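You operate a simulated robot arm through the tools that you are given. There is no shell and no other tool. Be economical: measure what you need, move in short steps, check, and stop when the job is done.

You run a simulated robot arm. Do the job below in one go: nothing can be reset, and whatever is moved stays where it is left.

## Task
Empty the narrow steel pan into the deep steel drawer and put it away.
Fine: it goes in the bag cupboard drawer; shut both drawers; spill nothing.
Where things are to end (x, y in the base frame): narrow steel pan within 60 mm of [860, 620].

Only the result counts: the job must be done as asked and must still hold three seconds after the hand-in. Knocking over, shifting, dropping, spilling or breaking anything else fails it.

## Robot
A 7-joint arm with a three-finger gripper, fixed in place. Base frame: the origin is at the foot of the arm, x ahead of it, y to its left, z up. Units: mm, rad, N and s.
With the tool pointing down near the work surface it reaches from about 100 to 760 mm from the base axis. Its first joint turns from -2.897 to 2.897 rad. Payload 2.69 kg.
The TCP is the grasp point between the finger pads, 30 mm short of the fingertips. In the tool frame z runs along the fingers and y along their closing line. Largest opening 128 mm; the body of the gripper starts 117 mm behind the TCP.
Orientation is told as [roll, pitch, yaw] about the base's x, y, z axes, in that order, counted from this pose: with the fingers straight down and closing along the base's y, the tool's x points along the base's -x, its y along +y and its z along -z.

## Interface
- The arm moves only by the tool play_rows. Its argument "series" is a list of rows, each a list of 7 numbers: the shift along the tool's x, y, z in mm, then the turn, a rotation vector about the tool's x, y, z in rad, then the gripper command, from -1 (fully open) to 1 (shut), values between in proportion. In form: [[dx, dy, dz, ax, ay, az, claw], ...]. A call has 1 to 20 rows; each row is the pose to reach, as a shift and turn from the pose commanded when the call began, along the tool's axes at that moment. Rows are played at 5 a second. More than 50 mm and 0.15 rad between two rows, or a gripper value outside its range, and nothing of the call is played. A pose out of reach is approached as far as the arm can. The call stops where the force on the tool passes 40 N (or 10 N more than at its start, if that is more) or the arm is blocked; 0.2 s more then pass. The fingers move at their own pace and stop on an object; they squeeze with about 33 N. The grip force told is the motor's: it shows also when the fingers shut on nothing. Time passes only in rows, and 0.2 s behind the last, so rows that repeat a pose let the fingers close. It gives the time, the measured TCP pose, the force on the tool (base axes), the opening and the grip force at its end, in the units of the frame above (readings bear some noise), with the torque about the TCP (base axes, N m) and any sound that the robot's microphone picked up.
- Cameras (640 x 400 px; columns grow to the right, rows downward): "scene" is fixed at [51.1, 499.5, 1398.1]; the picture's right is [0.21, -0.98, 0.00], its down [-0.74, -0.16, -0.65] and it looks along [0.63, 0.14, -0.76] (base axes); focal length 343 px, centre (320, 200). "wrist" rides on the gripper at [58, 54, -131] in the tool frame; the picture's right is [-0.68, 0.74, 0.00], its down [-0.62, -0.56, -0.55] and it looks along [-0.40, -0.37, 0.84] (tool axes); focal length 234 px, centre (320, 200). There is no depth. A picture from a camera that has moved, and an enlarged one, comes with that camera's place and axes in the base frame and with its lens.
- get_image(camera): a new picture of that camera. No time passes.
- raise_lower(by): slides the trunk up (or, below 0, down) by that many mm; the arm rides with it, the base frame stays. It gives what a move gives, with no picture.
- close_up(camera, box): a new picture of the part [left, top, right, bottom] of that camera's present view, enlarged. No time passes.
- sign_off(): hands the job in; it is judged then, once.

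Work in short steps. Places have to be worked out from the pictures, the camera data and where the tool is seen: move nearer, look again, correct. Check each grasp and each placing, and mend what went wrong. You have 120 turns and 84 pictures in all, those below and enlarged ones among them. Open the gripper and draw the arm clear of the work before you hand the job in, unless the task says otherwise; then end with one line.

The tools are called after "Emit:" as a command line: name --pt "numbers of a row" for each row, then --argument value for the rest, lists and objects as JSON in quotes. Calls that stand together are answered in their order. play_rows: Moves the arm, as the interface text tells. Its arguments: {"type":"object","properties":{"series":{"type":"array","items":{"type":"array","items":{"type":"number"}}}},"required":["series"]} The other tools are called the same way: raise_lower (by) slides the trunk up or down; get_image (camera) takes a picture; close_up (camera, box) takes an enlarged picture of a part of a camera's view; sign_off () hands the job in.

At the start:

```text
time: 0.0
ee_pos: [737.9, 323.7, 975.1]
tool_rot: [0.0, 0.0, 0.001]
wrist_force: [0.2, 0.2, 0.4]
ft_torque: [-0.04, -0.03, 0.01]
finger_gap: 128.1
grip_force: 0.0
trunk travel left (down, up): [-150.0, 200.0]
```

scene: 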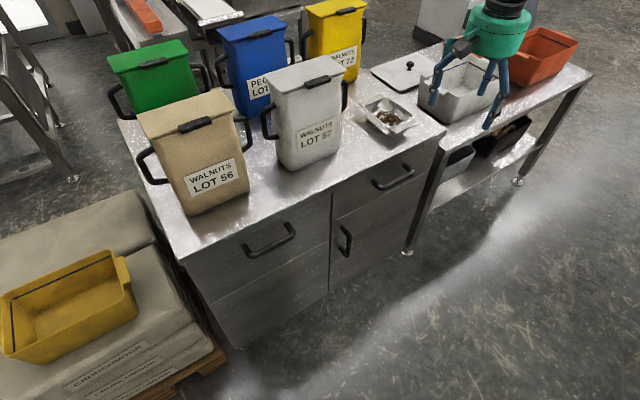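
wrist: 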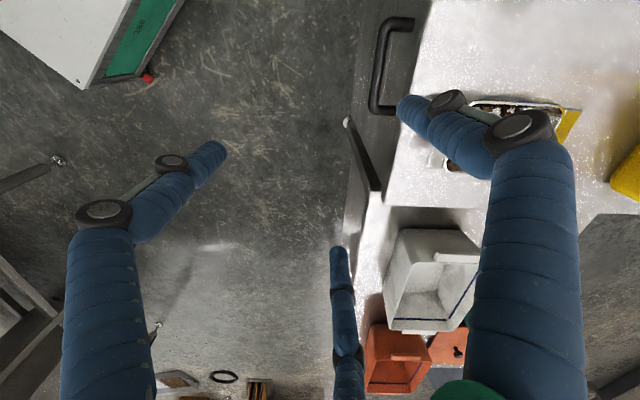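

I'll begin by looking at the work area in more detail before moving.

Emit:
close_up --camera "scene" --box '[220, 80, 460, 300]'

Emit:
close_up --camera "scene" --box '[360, 0, 600, 200]'

Emit:
close_up --camera "wrist" --box '[320, 0, 640, 200]'

```text
1.82 times, centred on (340, 190) of scene
camera zoom: at [51.1, 499.5, 1398.1], right [0.21, -0.98, 0.0], down [-0.74, -0.16, -0.65], along [0.63, 0.14, -0.76], focal length 624 px, centre (284, 218)
```

zoom: 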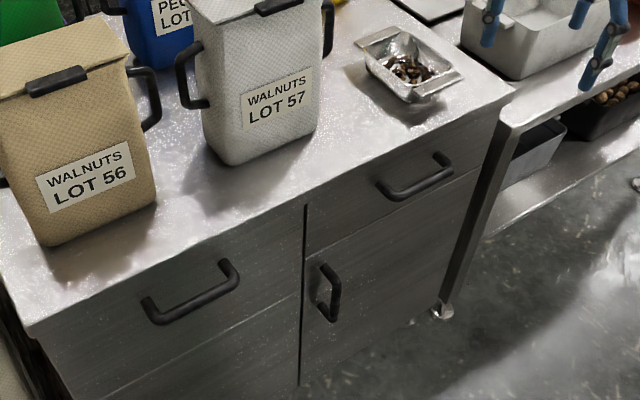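

```text
2.00 times, centred on (480, 100) of scene
camera zoom: at [51.1, 499.5, 1398.1], right [0.21, -0.98, 0.0], down [-0.74, -0.16, -0.65], along [0.63, 0.14, -0.76], focal length 686 px, centre (0, 400)
```

zoom: 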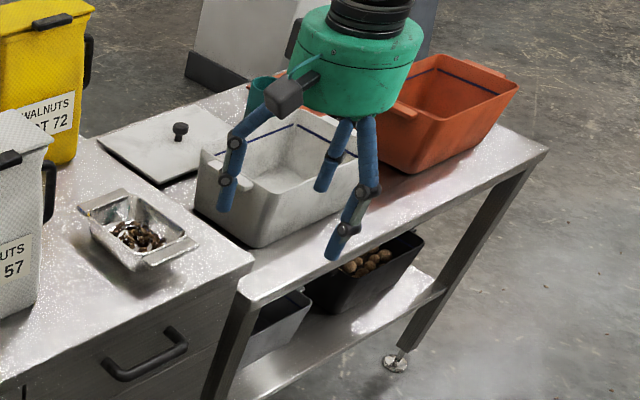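

```text
2.00 times, centred on (480, 100) of wrist
camera zoom: at [678.3, 377.0, 1106.0], right [0.68, 0.74, 0.0], down [0.62, -0.56, 0.55], along [0.4, -0.37, -0.84], focal length 468 px, centre (0, 400)
```

zoom: 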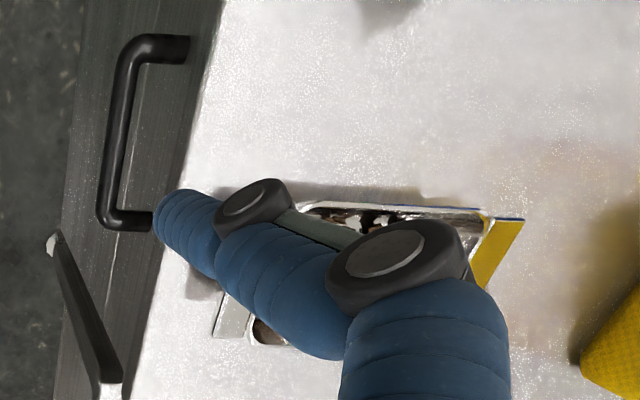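

The pan of nuts sits near (900, 485, 800) and the cupboard front is turned about 45°, with bar handles. I judge the left drawer to be the deep one, and the target falls inside the right drawer. I back off a little and yaw the tool to face the front.

Emit:
play_rows --pt "20 0 10 0 0 0.13 -1" --pt "40 0 20 0 0 0.26 -1" --pt "60 0 30 0 0 0.39 -1" --pt "80 0 40 0 0 0.52 -1" --pt "100 0 50 0 0 0.65 -1" --pt "110 0 50 0 0 0.76 -1"

```text
time: 1.4
ee_pos: [627.9, 322.2, 924.9]
tool_rot: [-0.001, 0.0, -0.761]
wrist_force: [-0.3, 0.4, 0.0]
ft_torque: [0.0, -0.01, 0.01]
finger_gap: 128.1
grip_force: 0.1
trunk travel left (down, up): [-150.0, 200.0]
```

Now I tilt the fingers forward toward the cupboard front by about 1 rad and take pictures.

Emit:
play_rows --pt "0 0 0 -0.14 0 0 -1" --pt "0 0 0 -0.28 0 0 -1" --pt "0 0 0 -0.42 0 0 -1" --pt "0 0 0 -0.56 0 0 -1" --pt "0 0 0 -0.7 0 0 -1" --pt "0 0 0 -0.84 0 0 -1" --pt "0 0 0 -0.98 0 0 -1"

Emit:
get_image --camera "wrist"

Emit:
get_image --camera "scene"

```text
time: 3.0
ee_pos: [627.9, 323.6, 928.0]
tool_rot: [0.983, -0.002, -0.759]
wrist_force: [-0.2, 0.5, 0.8]
ft_torque: [0.01, 0.0, -0.03]
finger_gap: 128.0
grip_force: 0.0
trunk travel left (down, up): [-150.0, 200.0]
```

```text
78 pictures are left
camera wrist: at [529.5, 305.8, 1044.1], right [0.77, -0.17, 0.61], down [-0.08, -0.98, -0.17], along [0.63, 0.08, -0.77], focal length 234 px, centre (320, 200)
```

wrist: 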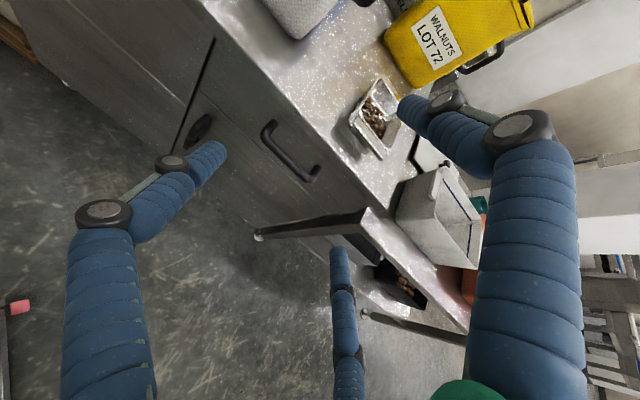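

```text
77 pictures are left
```

scene: 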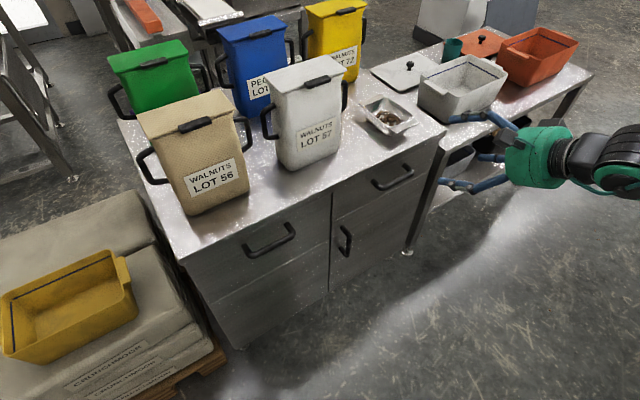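

The new wrist view puts the right handle bar at about (765, 434, 677). I swing the tool nearly horizontal, about 80 mm in front of it, with the fingers half closed.

Emit:
play_rows --pt "-3 -22 31 -0.07 0 0 0.22" --pt "-7 -45 62 -0.14 0 0 0.22" --pt "-10 -67 93 -0.21 0 0 0.22" --pt "-13 -89 125 -0.28 0 0 0.22" --pt "-17 -111 156 -0.35 0 0 0.22" --pt "-20 -134 187 -0.42 0 0 0.22" --pt "-24 -156 218 -0.47 0 0 0.22"

Emit:
get_image --camera "wrist"

Emit:
get_image --camera "scene"

```text
time: 4.6
ee_pos: [704.3, 373.2, 671.3]
tool_rot: [1.447, 0.002, -0.759]
wrist_force: [-1.0, -0.8, -1.0]
ft_torque: [0.15, -0.18, -0.07]
finger_gap: 49.9
grip_force: 0.0
trunk travel left (down, up): [-150.0, 200.0]
```

```text
76 pictures are left
camera wrist: at [577.7, 324.6, 741.0], right [0.55, -0.4, 0.73], down [0.02, -0.87, -0.49], along [0.83, 0.29, -0.47], focal length 234 px, centre (320, 200)
```

wrist: 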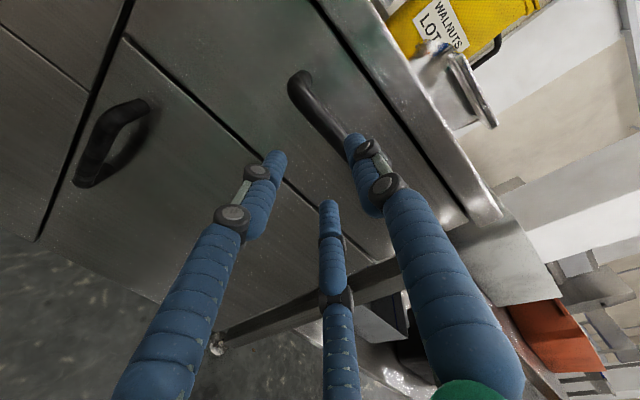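

```text
75 pictures are left
```

scene: 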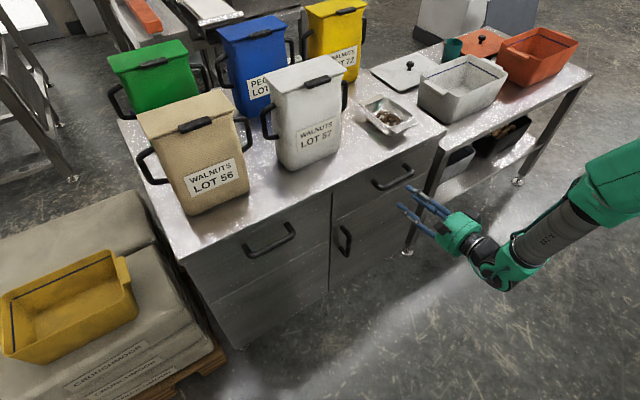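

The tool lines up with the bar along the drawer. I advance about 75 mm, raising it slightly, so the bar sits between the fingers.

Emit:
play_rows --pt "0 6 25 0 0 0 0.22" --pt "0 11 50 0 0 0 0.22" --pt "0 15 62 0 0 0 0.22" --pt "0 16 73 0 0 0 0.22"

Emit:
get_image --camera "wrist"

Emit:
close_up --camera "scene" --box '[340, 140, 460, 240]'

```text
time: 5.6
ee_pos: [760.0, 428.1, 681.6]
tool_rot: [1.447, -0.001, -0.758]
wrist_force: [-1.3, -0.2, -4.5]
ft_torque: [0.07, 0.11, -0.01]
finger_gap: 50.5
grip_force: 0.4
trunk travel left (down, up): [-150.0, 200.0]
```

```text
74 pictures are left
camera wrist: at [632.4, 379.0, 750.0], right [0.55, -0.4, 0.73], down [0.02, -0.87, -0.49], along [0.83, 0.29, -0.47], focal length 234 px, centre (320, 200)
```

wrist: 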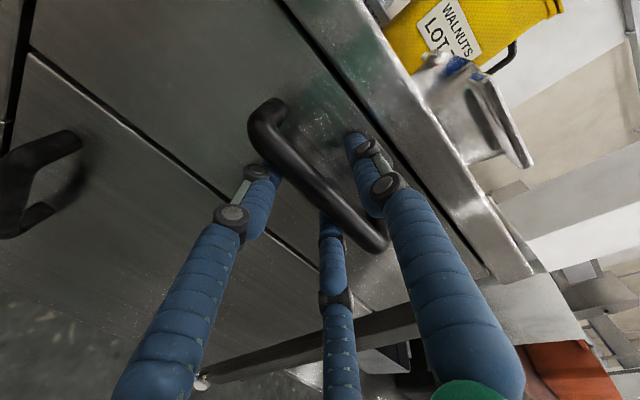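

```text
4.00 times, centred on (400, 190) of scene
camera zoom: at [51.1, 499.5, 1398.1], right [0.21, -0.98, 0.0], down [-0.74, -0.16, -0.65], along [0.63, 0.14, -0.76], focal length 1372 px, centre (0, 240)
```

zoom: 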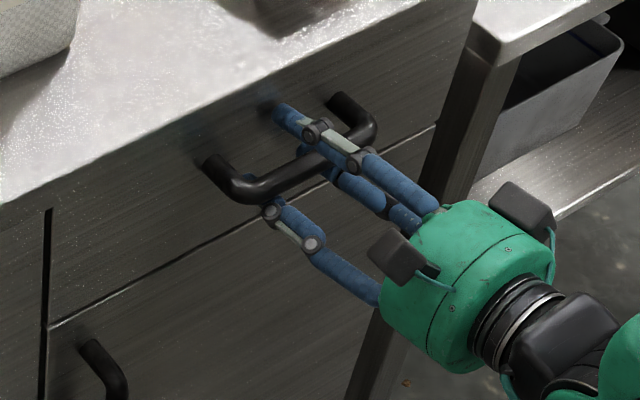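

The bar lies between the upper finger and the lower pair. I close on it and check.

Emit:
play_rows --pt "0 0 0 0 0 0 1" --pt "0 0 0 0 0 0 1" --pt "0 0 0 0 0 0 1"

```text
time: 6.4
ee_pos: [758.3, 426.1, 675.3]
tool_rot: [1.44, 0.004, -0.761]
wrist_force: [5.2, -2.9, -11.1]
ft_torque: [-0.05, 0.11, -0.07]
finger_gap: 26.9
grip_force: 45.0
trunk travel left (down, up): [-150.0, 200.0]
stopped in row 3: the force on the tool passed its limit at 41 N (the readings are from after the stop); the commanded pose is now the measured one
```

The grip holds the bar (gap 27 mm). I pull straight out along the drawer axis for a first 60 mm.

Emit:
play_rows --pt "0 -1 -10 0 0 0 1" --pt "0 -3 -20 0 0 0 1" --pt "0 -4 -30 0 0 0 1" --pt "0 -5 -40 0 0 0 1" --pt "0 -7 -50 0 0 0 1" --pt "0 -8 -60 0 0 0 1"

Emit:
get_image --camera "scene"

```text
time: 7.8
ee_pos: [714.8, 383.7, 675.1]
tool_rot: [1.44, 0.003, -0.759]
wrist_force: [6.2, -8.2, -24.9]
ft_torque: [-0.03, 0.03, 0.22]
finger_gap: 26.8
grip_force: 45.0
trunk travel left (down, up): [-150.0, 200.0]
```

```text
72 pictures are left
```

scene: 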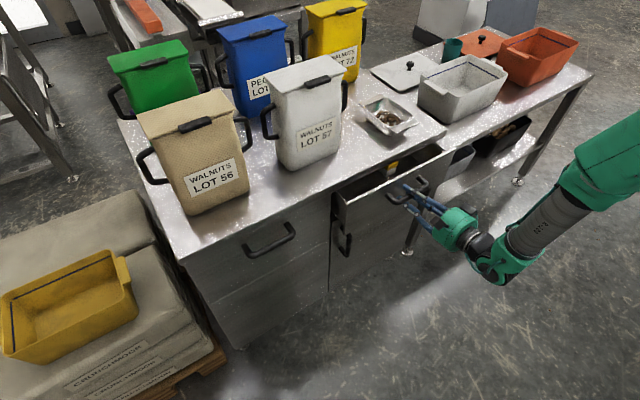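

The drawer slides and has something inside. I continue pulling, easing off the downward load and following the slide's true direction.

Emit:
play_rows --pt "1 -5 -25 0 0 0 1" --pt "2 -8 -50 0 0 0 1" --pt "2 -12 -75 0 0 0 1" --pt "3 -15 -100 0 0 0 1" --pt "3 -18 -125 0 0 0 1" --pt "4 -22 -150 0 0 0 1" --pt "4 -25 -175 0 0 0 1"

Emit:
get_image --camera "scene"

Emit:
get_image --camera "wrist"

```text
time: 9.4
ee_pos: [593.1, 260.3, 675.2]
tool_rot: [1.446, -0.001, -0.759]
wrist_force: [-14.6, 11.6, 16.2]
ft_torque: [0.2, 0.12, 0.58]
finger_gap: 27.0
grip_force: 44.6
trunk travel left (down, up): [-150.0, 200.0]
```

```text
71 pictures are left
```

scene: 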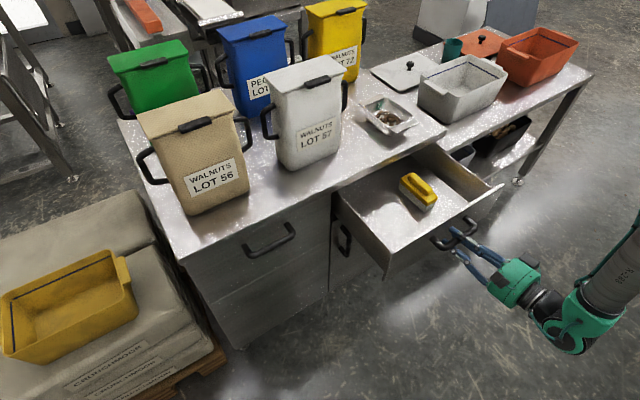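

```text
70 pictures are left
camera wrist: at [464.3, 211.0, 744.9], right [0.55, -0.4, 0.73], down [0.02, -0.87, -0.49], along [0.83, 0.29, -0.47], focal length 234 px, centre (320, 200)
```

wrist: 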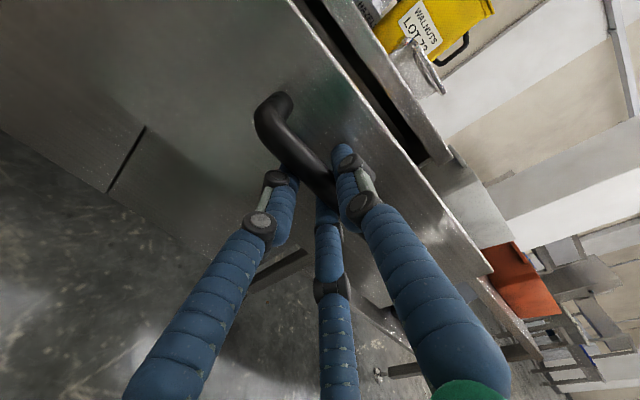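

The drawer moves along 45° and contains only a yellow brush on its right side, leaving the target spot free. I pull about 45 mm more for reach.

Emit:
play_rows --pt "1 -2 -15 0 0 0 1" --pt "2 -4 -30 0 0 0 1" --pt "3 -6 -45 0 0 0 1" --pt "3 -6 -45 0 0 0 1"

```text
time: 10.4
ee_pos: [557.8, 225.7, 676.3]
tool_rot: [1.442, 0.003, -0.764]
wrist_force: [1.2, -3.0, 6.3]
ft_torque: [0.06, 0.04, -0.25]
finger_gap: 26.9
grip_force: 44.9
trunk travel left (down, up): [-150.0, 200.0]
```

The drawer is 283 mm open and quiet. I release the handle, back off and rise.

Emit:
play_rows --pt "0 0 0 0 0 0 0.1" --pt "0 0 0 0 0 0 0.1" --pt "0 -5 -40 0 0 0 0.1" --pt "0 -11 -89 0 0 0 0.1" --pt "0 30 -95 0 -0.026 0 0.1" --pt "0 75 -101 0 -0.026 0 0.1" --pt "0 120 -107 0 -0.026 0 0.1" --pt "0 165 -112 0 -0.026 0 0.1"

Emit:
get_image --camera "scene"

```text
time: 12.2
ee_pos: [495.4, 161.2, 854.1]
tool_rot: [1.442, -0.001, -0.785]
wrist_force: [-0.3, -0.1, 0.7]
ft_torque: [0.0, -0.03, 0.05]
finger_gap: 57.9
grip_force: 0.0
trunk travel left (down, up): [-150.0, 200.0]
```

```text
69 pictures are left
```

scene: 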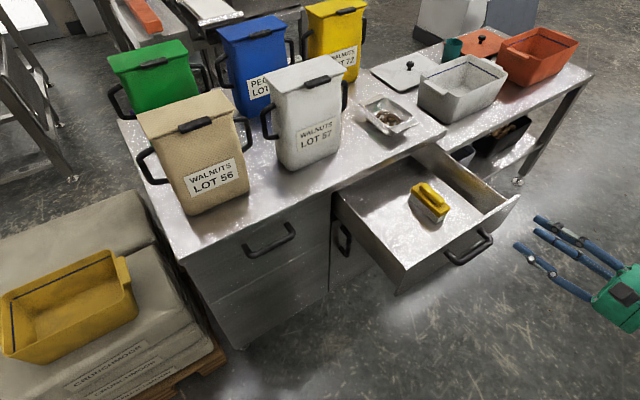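

Now I carry the hand sideways above the drawer front to a spot in front of, and above, the left handle.

Emit:
play_rows --pt "36 3 26 0 0 0 0.1" --pt "73 6 52 0 0 0 0.1" --pt "109 10 78 0 0 0 0.1" --pt "146 13 105 0 0 0 0.1" --pt "183 17 131 0 0 0 0.1" --pt "220 20 158 0 0 0 0.1" --pt "256 23 184 0 0 0 0.1" --pt "293 27 210 0 0 0 0.1" --pt "330 30 237 0 0 0 0.1" --pt "366 33 263 0 0 0 0.1" --pt "403 37 289 0 0 0 0.1"

Emit:
get_image --camera "wrist"

```text
time: 14.6
ee_pos: [538.9, 539.8, 861.2]
tool_rot: [1.45, 0.025, -0.583]
wrist_force: [-0.8, -0.4, 0.6]
ft_torque: [-0.02, 0.03, -0.03]
finger_gap: 57.7
grip_force: 0.0
out of reach, approached as far as the arm can: row 4, 5, 6, 7, 8, 9, 10, 11
trunk travel left (down, up): [-150.0, 200.0]
```

```text
68 pictures are left
camera wrist: at [424.1, 467.8, 931.5], right [0.63, -0.31, 0.71], down [0.17, -0.84, -0.51], along [0.76, 0.44, -0.48], focal length 234 px, centre (320, 200)
```

wrist: 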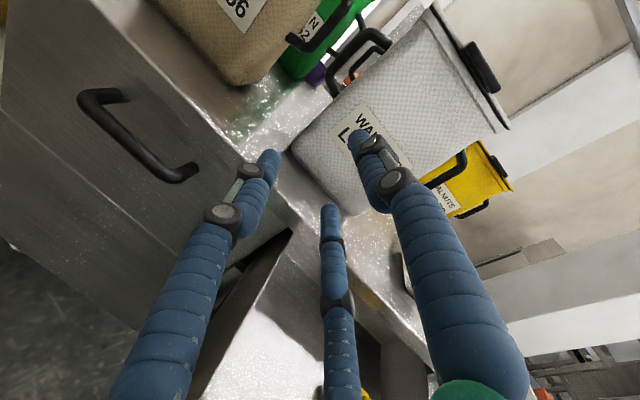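

Row 4 onward went out of reach, probably the last joint nearing its limit in this roll. I back off and turn the hand half a turn about its own axis so it can grip from the other side.

Emit:
play_rows --pt "0 0 -8 0 0 -0.14 0.1" --pt "0 0 -16 0 0 -0.28 0.1" --pt "0 0 -24 0 0 -0.42 0.1" --pt "0 0 -32 0 0 -0.56 0.1" --pt "0 0 -40 0 0 -0.7 0.1" --pt "0 0 -48 0 0 -0.84 0.1" --pt "0 0 -56 0 0 -0.98 0.1" --pt "0 0 -64 0 0 -1.12 0.1" --pt "0 0 -72 0 0 -1.26 0.1" --pt "0 0 -80 0 0 -1.4 0.1" --pt "0 0 -80 0 0 -1.54 0.1" --pt "0 0 -80 0 0 -1.68 0.1" --pt "0 0 -80 0 0 -1.82 0.1" --pt "0 0 -80 0 0 -1.96 0.1" --pt "0 0 -80 0 0 -2.1 0.1" --pt "0 0 -80 0 0 -2.24 0.1" --pt "0 0 -80 0 0 -2.38 0.1" --pt "0 0 -80 0 0 -2.52 0.1" --pt "0 0 -80 0 0 -2.66 0.1" --pt "0 0 -80 0 0 -2.8 0.1"

```text
time: 17.3
ee_pos: [478.6, 450.2, 755.7]
tool_rot: [0.45, -1.27, 0.539]
wrist_force: [4.7, 6.5, 14.5]
ft_torque: [-0.83, 0.29, 0.18]
finger_gap: 48.5
grip_force: 0.0
out of reach, approached as far as the arm can: row 11, 12, 13
trunk travel left (down, up): [-150.0, 200.0]
stopped in row 13: the force on the tool passed its limit at 103 N (the readings are from after the stop); the commanded pose is now the measured one
```

Something was touched and the pose strayed. I look at once before moving further.

Emit:
get_image --camera "scene"

Emit:
get_image --camera "wrist"

```text
67 pictures are left
```

scene: 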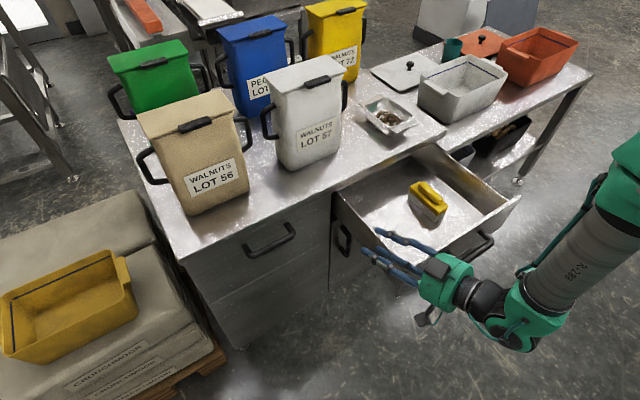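

```text
66 pictures are left
camera wrist: at [351.8, 365.1, 741.1], right [-0.43, 0.51, 0.74], down [0.34, -0.67, 0.66], along [0.84, 0.54, 0.11], focal length 234 px, centre (320, 200)
```

wrist: 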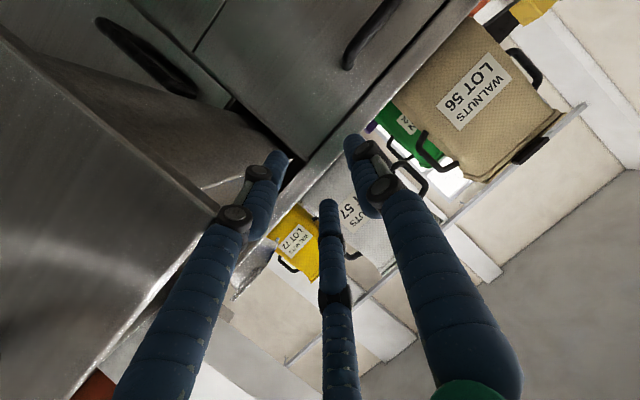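

The hand sagged onto the open drawer's left corner; the drawer and brush look fine. I rise and draw back away from it.

Emit:
play_rows --pt "-19 3 -10 0 0 0 0.1" --pt "-38 6 -22 0 0 0 0.1" --pt "-60 10 -40 0 0 0 0.1" --pt "-85 15 -60 0 0 0 0.1" --pt "-111 20 -84 0 0 0 0.1"

Emit:
get_image --camera "scene"

```text
time: 18.5
ee_pos: [444.2, 406.6, 884.8]
tool_rot: [0.448, -1.263, 0.541]
wrist_force: [0.3, 1.4, 0.2]
ft_torque: [-0.03, -0.04, -0.01]
finger_gap: 57.3
grip_force: 0.0
trunk travel left (down, up): [-150.0, 200.0]
```

```text
65 pictures are left
```

scene: 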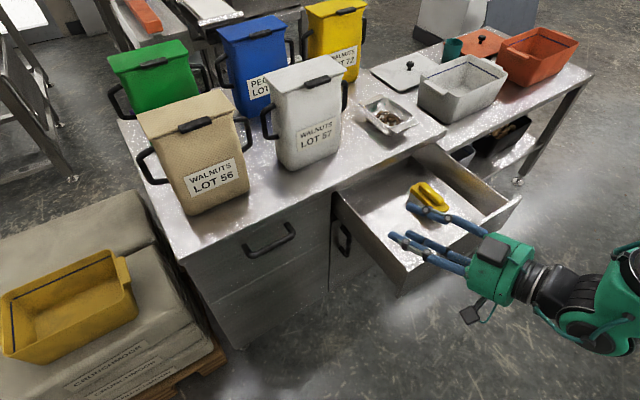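

Clear now. I continue the roll to the palm-flipped orientation here in free space and check that it is reachable.

Emit:
play_rows --pt "0 0 0 0 0 -0.14 0.1" --pt "0 0 0 0 0 -0.28 0.1" --pt "0 0 0 0 0 -0.42 0.1" --pt "0 0 0 0 0 -0.56 0.1" --pt "0 0 0 0 0 -0.7 0.1" --pt "0 0 0 0 0 -0.84 0.1" --pt "0 0 0 0 0 -0.98 0.1" --pt "0 0 0 0 0 -1.12 0.1" --pt "0 0 0 0 0 -1.26 0.1" --pt "0 0 0 0 0 -1.4 0.1"

Emit:
get_image --camera "wrist"

```text
time: 20.7
ee_pos: [398.0, 350.8, 1135.0]
tool_rot: [-1.06, -0.407, 2.425]
wrist_force: [0.3, 0.6, -0.6]
ft_torque: [-0.02, 0.02, 0.04]
finger_gap: 57.3
grip_force: 0.1
out of reach, approached as far as the arm can: row 1, 2, 3, 4, 5, 6, 7, 8, 9, 10
trunk travel left (down, up): [-150.0, 200.0]
```

```text
64 pictures are left
camera wrist: at [349.6, 204.8, 1127.6], right [-0.9, 0.3, -0.32], down [-0.33, 0.02, 0.94], along [0.29, 0.95, 0.08], focal length 234 px, centre (320, 200)
```

wrist: 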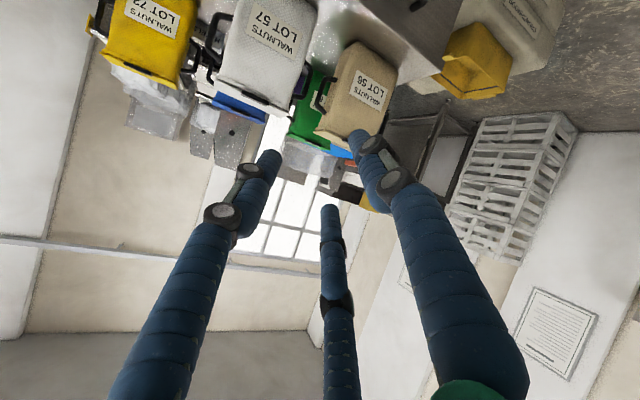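

The near-horizontal tool is infeasible this close and high. I tip the fingers downward to get back to a comfortable, reachable posture.

Emit:
play_rows --pt "0 0 0 -0.14 0 0 0.1" --pt "0 0 0 -0.28 0 0 0.1" --pt "0 0 0 -0.42 0 0 0.1" --pt "0 0 0 -0.56 0 0 0.1" --pt "0 0 0 -0.7 0 0 0.1" --pt "0 0 0 -0.7 0 0 0.1" --pt "0 0 0 -0.7 0 0 0.1"

Emit:
get_image --camera "scene"

```text
time: 22.3
ee_pos: [409.1, 345.2, 1133.3]
tool_rot: [-0.36, -0.409, 2.423]
wrist_force: [0.4, -0.1, 0.4]
ft_torque: [0.03, 0.03, 0.02]
finger_gap: 57.7
grip_force: 0.1
trunk travel left (down, up): [-150.0, 200.0]
```

```text
63 pictures are left
```

scene: 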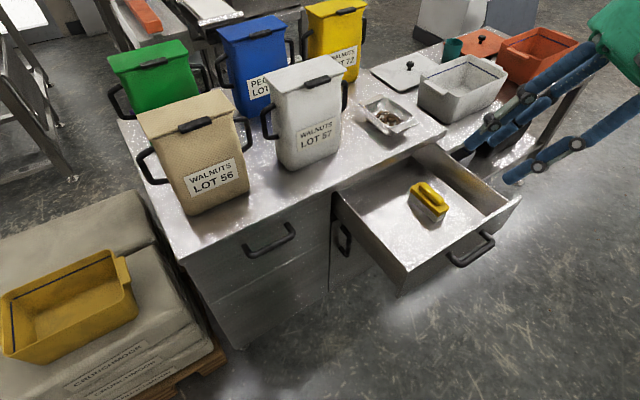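

The pose is well-behaved again. I rotate to face the left drawer front (tilt ~57° off vertical) and move to just in front of and above its handle.

Emit:
play_rows --pt "-6 -6 41 0.07 0.04 -0.023 0.3" --pt "-12 -11 83 0.14 0.08 -0.046 0.3" --pt "-18 -17 125 0.215 0.122 -0.07 0.3" --pt "-24 -23 166 0.29 0.163 -0.093 0.3" --pt "-30 -28 208 0.36 0.204 -0.116 0.3" --pt "-36 -34 249 0.43 0.245 -0.139 0.3" --pt "-42 -40 291 0.5 0.285 -0.163 0.3" --pt "-48 -45 332 0.573 0.326 -0.186 0.3" --pt "-54 -51 374 0.645 0.367 -0.209 0.3"

Emit:
get_image --camera "scene"

Emit:
get_image --camera "wrist"

```text
time: 24.5
ee_pos: [399.2, 615.5, 891.0]
tool_rot: [-1.054, -0.016, 2.36]
wrist_force: [-0.5, -0.5, 0.9]
ft_torque: [0.03, -0.02, 0.04]
finger_gap: 44.5
grip_force: 0.1
out of reach, approached as far as the arm can: row 6
trunk travel left (down, up): [-150.0, 200.0]
stopped in row 9: the arm was blocked; the commanded pose is now the measured one
```

```text
62 pictures are left
```

scene: 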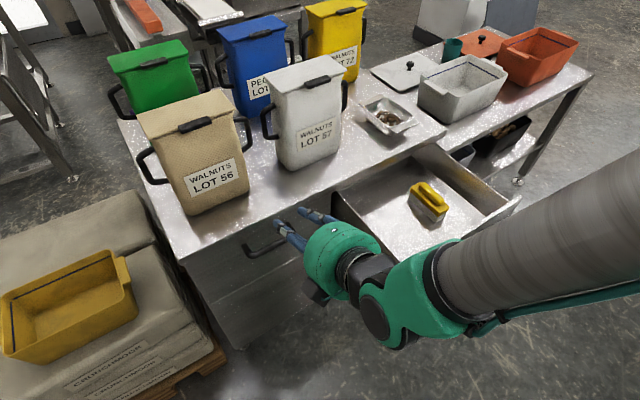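

```text
61 pictures are left
camera wrist: at [340.6, 475.1, 908.1], right [-0.74, 0.23, -0.63], down [-0.57, 0.28, 0.77], along [0.35, 0.93, -0.08], focal length 234 px, centre (320, 200)
```

wrist: 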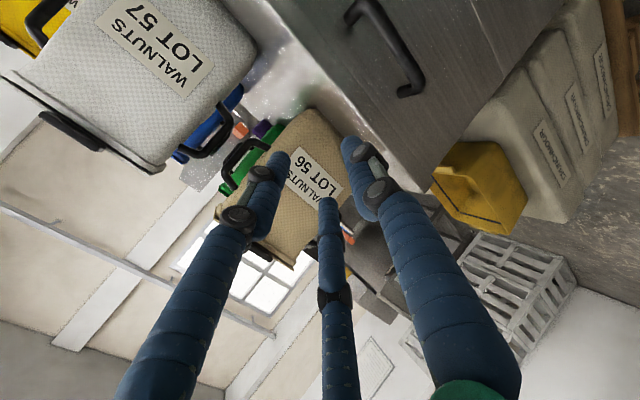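

The orientation is right and it hovers in front of the left handle, with a joint near its limit. I lower the whole arm with the trunk so the posture stays unchanged.

Emit:
raise_lower --by -140

Emit:
get_image --camera "scene"

Emit:
get_image --camera "wrist"

```text
time: 26.2
ee_pos: [399.1, 614.4, 749.2]
tool_rot: [-1.051, -0.018, 2.358]
wrist_force: [0.0, -0.3, 0.4]
ft_torque: [0.02, -0.03, 0.01]
finger_gap: 44.6
grip_force: 0.2
trunk travel left (down, up): [-10.0, 340.0]
```

```text
60 pictures are left
```

scene: 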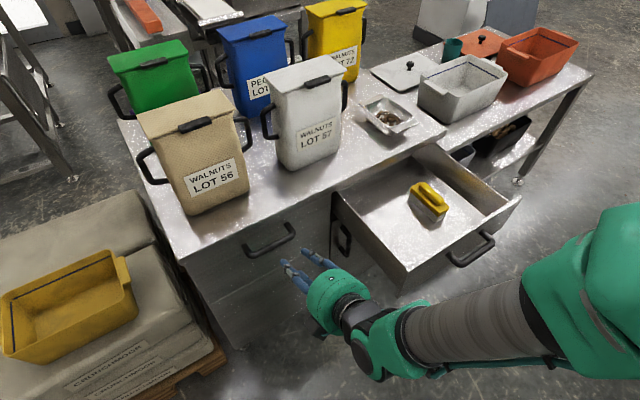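

```text
59 pictures are left
camera wrist: at [340.9, 474.9, 765.8], right [-0.75, 0.23, -0.63], down [-0.56, 0.29, 0.77], along [0.35, 0.93, -0.09], focal length 234 px, centre (320, 200)
```

wrist: 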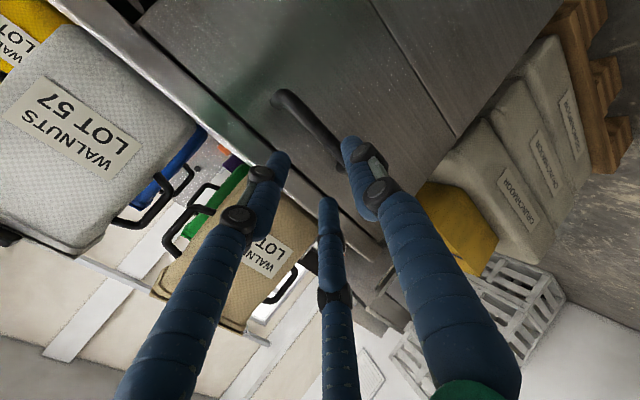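

The wrist ray confirms the left bar near (480, 716, 680). I advance along the finger axis toward it.

Emit:
play_rows --pt "-8 -2 35 0 0 0 0.3" --pt "-15 -4 70 0 0 0 0.3" --pt "-15 -4 100 0 0 0 0.3" --pt "-15 -4 118 0 0 0 0.3" --pt "-15 -4 130 0 0 0 0.3"

Emit:
get_image --camera "wrist"

Emit:
close_up --camera "scene" --box '[220, 190, 380, 290]'

```text
time: 27.4
ee_pos: [468.7, 708.4, 687.7]
tool_rot: [-1.053, -0.017, 2.359]
wrist_force: [2.3, 3.5, 4.8]
ft_torque: [-0.02, -0.1, 0.17]
finger_gap: 47.5
grip_force: 1.2
trunk travel left (down, up): [-10.0, 340.0]
```

```text
58 pictures are left
camera wrist: at [410.8, 568.2, 704.1], right [-0.74, 0.23, -0.63], down [-0.56, 0.29, 0.77], along [0.35, 0.93, -0.09], focal length 234 px, centre (320, 200)
```

wrist: 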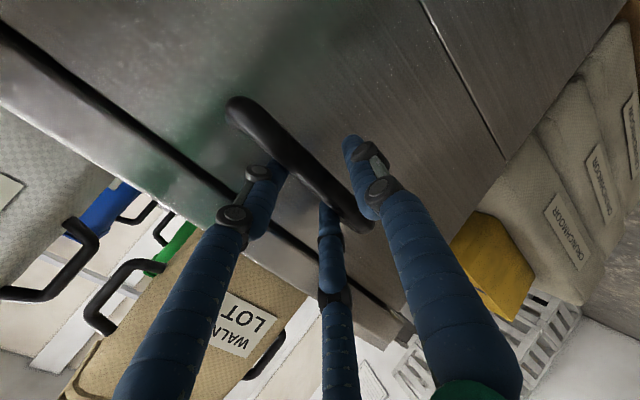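

```text
4.00 times, centred on (300, 240) of scene
camera zoom: at [51.1, 499.5, 1398.1], right [0.21, -0.98, 0.0], down [-0.74, -0.16, -0.65], along [0.63, 0.14, -0.76], focal length 1372 px, centre (400, 40)
```

zoom: 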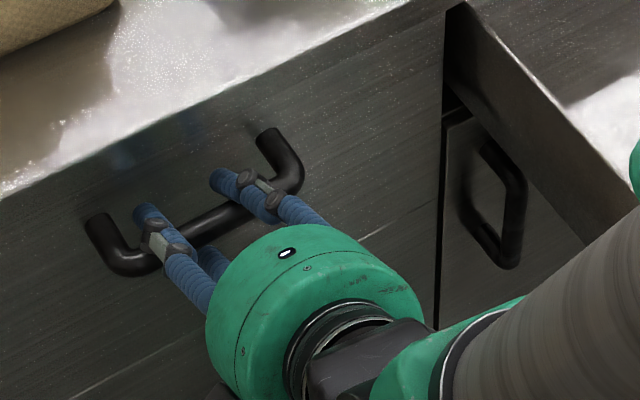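

The bar is between the two upper fingers and the lower one. I close on it, then pull out a first short distance.

Emit:
play_rows --pt "0 0 0 0 0 0 1" --pt "0 0 0 0 0 0 1" --pt "0 0 0 0 0 0 1"

```text
time: 28.2
ee_pos: [469.8, 708.6, 689.5]
tool_rot: [-1.056, -0.019, 2.355]
wrist_force: [18.1, -9.2, 30.6]
ft_torque: [-0.74, -1.09, 0.7]
finger_gap: 27.6
grip_force: 45.2
trunk travel left (down, up): [-10.0, 340.0]
```

Gripped (gap 28 mm). I pull straight along the drawer axis, relieving the vertical load slightly.

Emit:
play_rows --pt "1 3 -11 0 0 0 1" --pt "2 8 -20 0 0 0 1" --pt "2 13 -28 0 0 0 1" --pt "2 18 -37 0 0 0 1" --pt "2 23 -46 0 0 0 1" --pt "2 28 -54 0 0 0 1"

Emit:
get_image --camera "scene"

```text
time: 29.6
ee_pos: [425.7, 664.6, 689.9]
tool_rot: [-1.052, -0.017, 2.36]
wrist_force: [-14.5, 13.8, 16.0]
ft_torque: [-0.64, -0.77, 0.78]
finger_gap: 27.4
grip_force: 44.5
trunk travel left (down, up): [-10.0, 340.0]
```

```text
56 pictures are left
```

scene: 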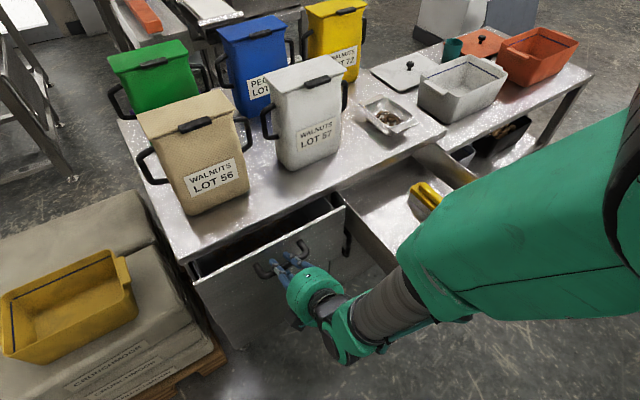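

The deep drawer opens. I pull further, relieving side load.

Emit:
play_rows --pt "-1 11 -22 0 0 0 1" --pt "-2 21 -42 0 0 0 1" --pt "-2 32 -63 0 0 0 1" --pt "-2 43 -83 0 0 0 1" --pt "-2 54 -104 0 0 0 1" --pt "-2 65 -124 0 0 0 1"

Emit:
get_image --camera "scene"

```text
time: 31.0
ee_pos: [326.4, 564.2, 689.4]
tool_rot: [-1.039, -0.012, 2.363]
wrist_force: [-6.3, 6.2, -12.8]
ft_torque: [-0.11, 0.21, 1.54]
finger_gap: 27.4
grip_force: 45.3
trunk travel left (down, up): [-10.0, 340.0]
stopped in row 6: the force on the tool passed its limit at 42 N (the readings are from after the stop); the commanded pose is now the measured one
```

```text
55 pictures are left
```

scene: 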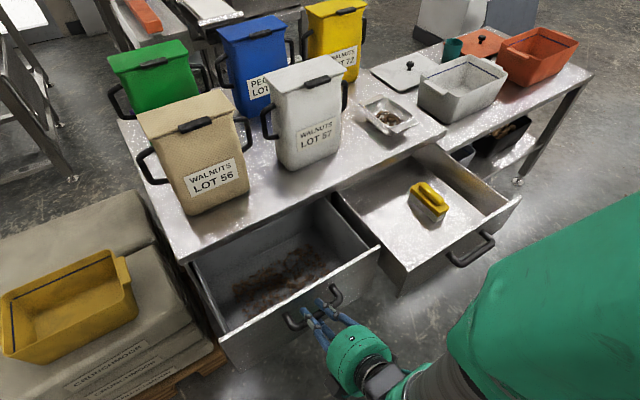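

The deep drawer is open about 200 mm and already holds nuts, confirming it as the pouring target. I release, back off and rise.

Emit:
play_rows --pt "0 0 0 0 0 0 0.2" --pt "0 0 0 0 0 0 0.2" --pt "0 0 -30 0 0 0 0.2" --pt "0 0 -65 0 0 0 0.2" --pt "0 -20 -100 0 0 0 0" --pt "0 -50 -130 0 0 0 -0.3" --pt "0 -80 -160 0 0 0 -0.6"

Emit:
get_image --camera "scene"

```text
time: 32.6
ee_pos: [262.4, 485.0, 834.0]
tool_rot: [-1.028, -0.005, 2.35]
wrist_force: [0.0, 0.6, 0.6]
ft_torque: [-0.04, 0.01, -0.07]
finger_gap: 102.5
grip_force: 0.1
trunk travel left (down, up): [-10.0, 340.0]
```

```text
54 pictures are left
```

scene: 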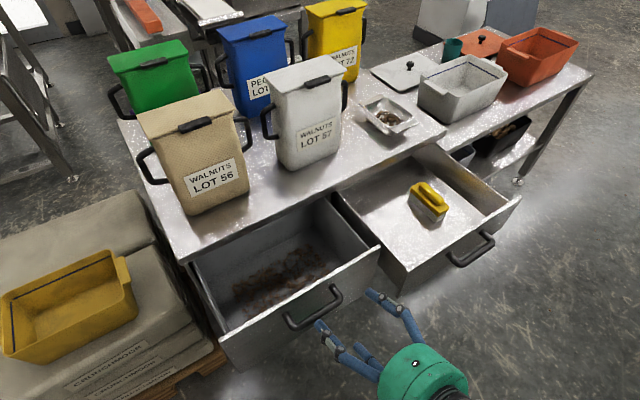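

Now the pan, at about (905, 485, 798), with its long axis nearly along the drawer direction. I raise the trunk again to clear everything, then roll the hand so it closes across the pan's width.

Emit:
raise_lower --by 140

Emit:
play_rows --pt "32 -6 14 0 0 0.14 -1" --pt "65 -13 29 0 0 0.28 -1" --pt "97 -19 43 0 0 0.42 -1" --pt "130 -26 57 0 0 0.56 -1" --pt "162 -32 71 0 0 0.7 -1" --pt "195 -39 86 0 0 0.84 -1" --pt "227 -45 100 0 0 0.98 -1" --pt "260 -52 114 0 0 1.12 -1" --pt "292 -58 128 0 0 1.26 -1" --pt "325 -65 143 0 0 1.4 -1" --pt "340 -68 150 0 0 1.5 -1" --pt "357 -71 157 0 0 1.57 -1"

Emit:
get_image --camera "wrist"

```text
time: 34.3
ee_pos: [264.6, 488.0, 976.8]
tool_rot: [-1.033, -0.01, 2.351]
wrist_force: [-0.6, 0.5, 0.2]
ft_torque: [0.0, -0.01, 0.01]
finger_gap: 102.6
grip_force: 0.2
trunk travel left (down, up): [-150.0, 200.0]
```

```text
time: 36.9
ee_pos: [636.2, 363.3, 960.0]
tool_rot: [0.03, -1.042, 0.763]
wrist_force: [-0.6, 0.5, 0.3]
ft_torque: [-0.01, 0.02, 0.01]
finger_gap: 128.0
grip_force: 0.1
trunk travel left (down, up): [-150.0, 200.0]
```

```text
53 pictures are left
camera wrist: at [496.3, 299.4, 976.1], right [-0.28, 0.75, 0.6], down [0.3, -0.52, 0.8], along [0.91, 0.4, -0.08], focal length 234 px, centre (320, 200)
```

wrist: 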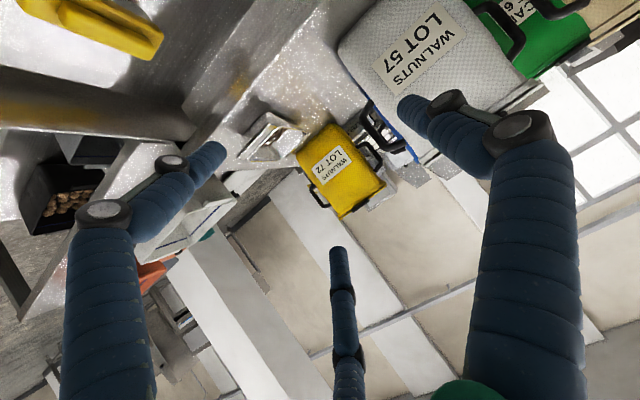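

All reachable. I zoom in on the pan from both cameras to refine its position.

Emit:
close_up --camera "wrist" --box '[210, 90, 330, 180]'

Emit:
close_up --camera "scene" --box '[340, 80, 440, 150]'

```text
4.44 times, centred on (270, 135) of wrist
camera zoom: at [496.3, 299.4, 976.1], right [-0.28, 0.75, 0.6], down [0.3, -0.52, 0.8], along [0.91, 0.4, -0.08], focal length 1041 px, centre (542, 489)
```

zoom: 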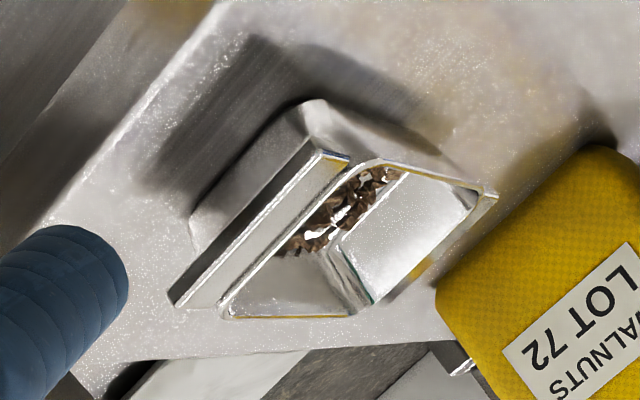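

```text
5.71 times, centred on (390, 115) of scene
camera zoom: at [51.1, 499.5, 1398.1], right [0.21, -0.98, 0.0], down [-0.74, -0.16, -0.65], along [0.63, 0.14, -0.76], focal length 1960 px, centre (-80, 686)
```

zoom: 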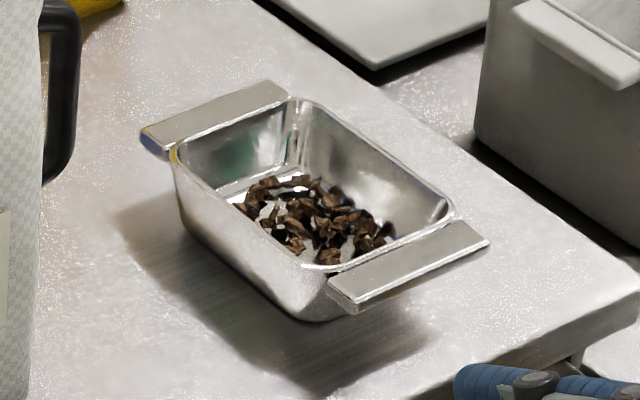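

The finger spacing in the pictures and the 27 mm reading on a 20 mm bar suggest a three-jaw hand (one thumb, two opposing). I test in air how far it shuts, to know whether it can pinch a thin wall.

Emit:
play_rows --pt "0 0 0 0 0 0 1" --pt "0 0 0 0 0 0 1" --pt "0 0 0 0 0 0 1" --pt "0 0 0 0 0 0 1" --pt "0 0 0 0 0 0 1"

Emit:
close_up --camera "wrist" --box '[200, 80, 440, 280]'

```text
time: 38.1
ee_pos: [634.0, 363.0, 959.5]
tool_rot: [0.028, -1.042, 0.767]
wrist_force: [0.6, -0.1, -0.6]
ft_torque: [-0.01, -0.03, 0.0]
finger_gap: 2.0
grip_force: 31.3
trunk travel left (down, up): [-150.0, 200.0]
```

```text
2.00 times, centred on (320, 180) of wrist
camera zoom: at [496.1, 299.4, 975.8], right [-0.28, 0.75, 0.59], down [0.3, -0.52, 0.8], along [0.91, 0.4, -0.08], focal length 468 px, centre (320, 240)
```

zoom: 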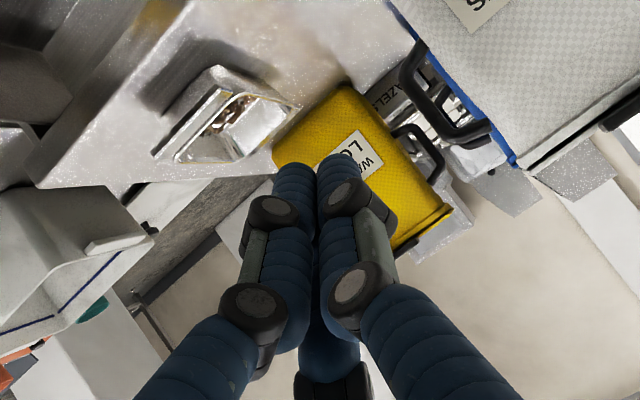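

It shuts fully, so a thin wall can be pinched. The pan's rim is at z≈788, with its left wall along e≈271 mm (x−y diagonal) and the table at z≈753. I move above the left wall, testing reach on the way, with jaws about 32 mm open.

Emit:
play_rows --pt "-9 -12 40 0 0.02 0 0.5" --pt "-17 -24 80 0 0.04 0 0.5" --pt "-26 -36 120 0 0.06 0 0.5" --pt "-34 -48 160 0 0.08 0 0.5" --pt "-43 -60 200 0 0.1 0 0.5" --pt "-51 -71 240 0 0.12 0 0.5" --pt "-60 -83 280 0 0.14 0 0.5"

Emit:
get_image --camera "wrist"

Emit:
close_up --camera "scene" --box '[340, 60, 500, 160]'

```text
time: 39.7
ee_pos: [883.1, 500.8, 868.3]
tool_rot: [0.021, -0.902, 0.771]
wrist_force: [-0.4, -1.1, 0.4]
ft_torque: [0.02, -0.01, 0.02]
finger_gap: 31.9
grip_force: 0.1
trunk travel left (down, up): [-150.0, 200.0]
```

```text
49 pictures are left
camera wrist: at [746.5, 439.6, 903.7], right [-0.22, 0.81, 0.54], down [0.38, -0.44, 0.82], along [0.9, 0.38, -0.21], focal length 234 px, centre (320, 200)
```

wrist: 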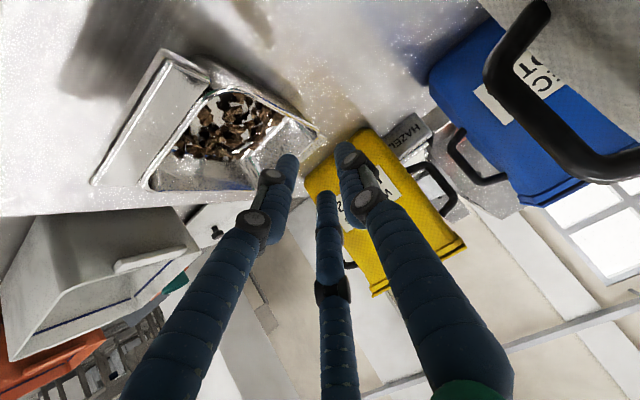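

```text
4.00 times, centred on (420, 110) of scene
camera zoom: at [51.1, 499.5, 1398.1], right [0.21, -0.98, 0.0], down [-0.74, -0.16, -0.65], along [0.63, 0.14, -0.76], focal length 1372 px, centre (-80, 560)
```

zoom: 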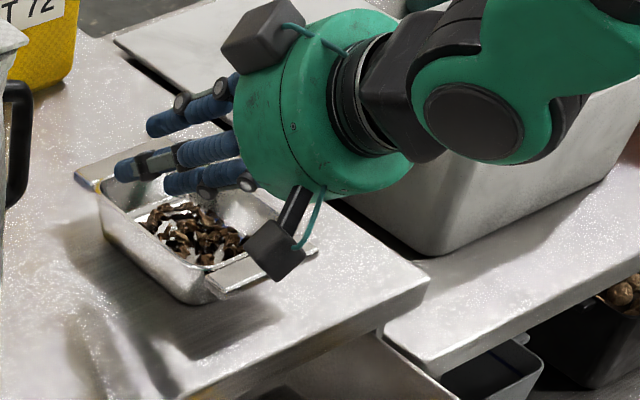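

Reach is fine here. I zoom the wrist view to measure the left wall relative to the fingers.

Emit:
close_up --camera "wrist" --box '[80, 30, 400, 230]'

```text
2.00 times, centred on (240, 130) of wrist
camera zoom: at [746.5, 439.6, 903.7], right [-0.22, 0.81, 0.54], down [0.38, -0.44, 0.82], along [0.9, 0.38, -0.21], focal length 468 px, centre (480, 340)
```

zoom: 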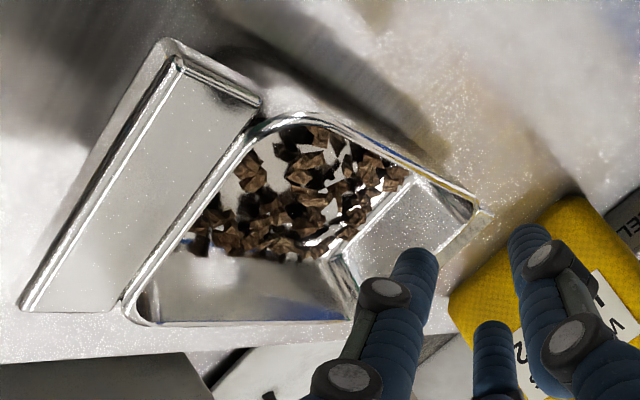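

The wall is at e≈267 and the hand is at 270. I shift 4 mm inward, narrow the jaws to ~26 mm and descend vertically in small steps, thumb outside and two fingers inside.

Emit:
play_rows --pt "12 -4 9 0 0 0 0.6" --pt "25 -4 20 0 0 0 0.6" --pt "38 -4 30 0 0 0 0.6" --pt "46 -4 36.5 0 0 0 0.6"

Emit:
close_up --camera "wrist" --box '[160, 60, 400, 210]'

Emit:
close_up --camera "scene" --box '[350, 70, 470, 150]'

```text
time: 40.7
ee_pos: [885.1, 497.2, 810.3]
tool_rot: [0.023, -0.902, 0.773]
wrist_force: [-0.2, -0.4, -0.2]
ft_torque: [-0.03, 0.07, -0.03]
finger_gap: 25.6
grip_force: 0.1
trunk travel left (down, up): [-150.0, 200.0]
```

```text
2.67 times, centred on (280, 135) of wrist
camera zoom: at [749.5, 435.6, 846.2], right [-0.22, 0.81, 0.54], down [0.38, -0.44, 0.82], along [0.9, 0.38, -0.21], focal length 624 px, centre (427, 373)
```

zoom: 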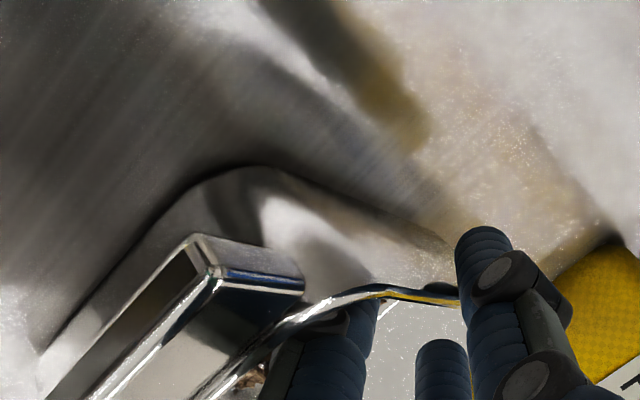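

```text
5.00 times, centred on (410, 110) of scene
camera zoom: at [51.1, 499.5, 1398.1], right [0.21, -0.98, 0.0], down [-0.74, -0.16, -0.65], along [0.63, 0.14, -0.76], focal length 1715 px, centre (-130, 650)
```

zoom: 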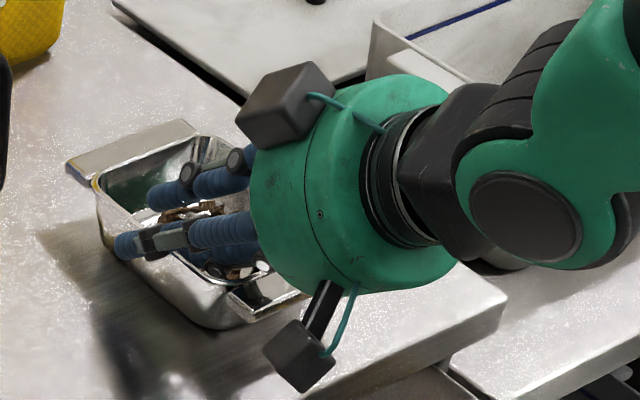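

Thumb is outside, the pair inside the left wall, free of contact. I descend 18 mm more, then close gently.

Emit:
play_rows --pt "5 0 4 0 0 0 0.6" --pt "10 0 7.5 0 0 0 0.6" --pt "14 0 11 0 0 0 0.6"

Emit:
close_up --camera "scene" --box '[350, 70, 470, 150]'

```text
time: 41.5
ee_pos: [889.0, 501.0, 801.7]
tool_rot: [0.02, -0.913, 0.776]
wrist_force: [-0.8, 7.7, 34.1]
ft_torque: [-1.23, 0.52, 0.21]
finger_gap: 21.8
grip_force: 0.0
trunk travel left (down, up): [-150.0, 200.0]
```

```text
5.00 times, centred on (410, 110) of scene
camera zoom: at [51.1, 499.5, 1398.1], right [0.21, -0.98, 0.0], down [-0.74, -0.16, -0.65], along [0.63, 0.14, -0.76], focal length 1715 px, centre (-130, 650)
```

zoom: 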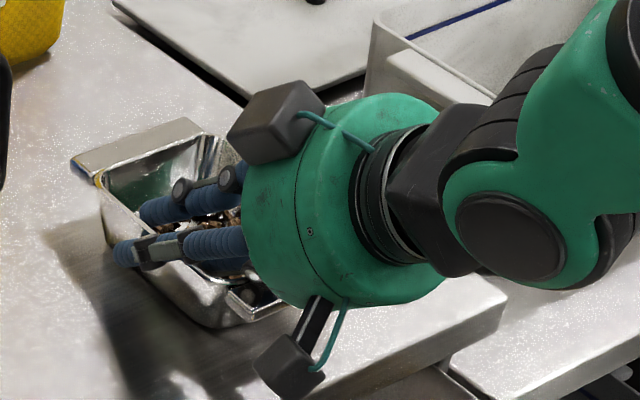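

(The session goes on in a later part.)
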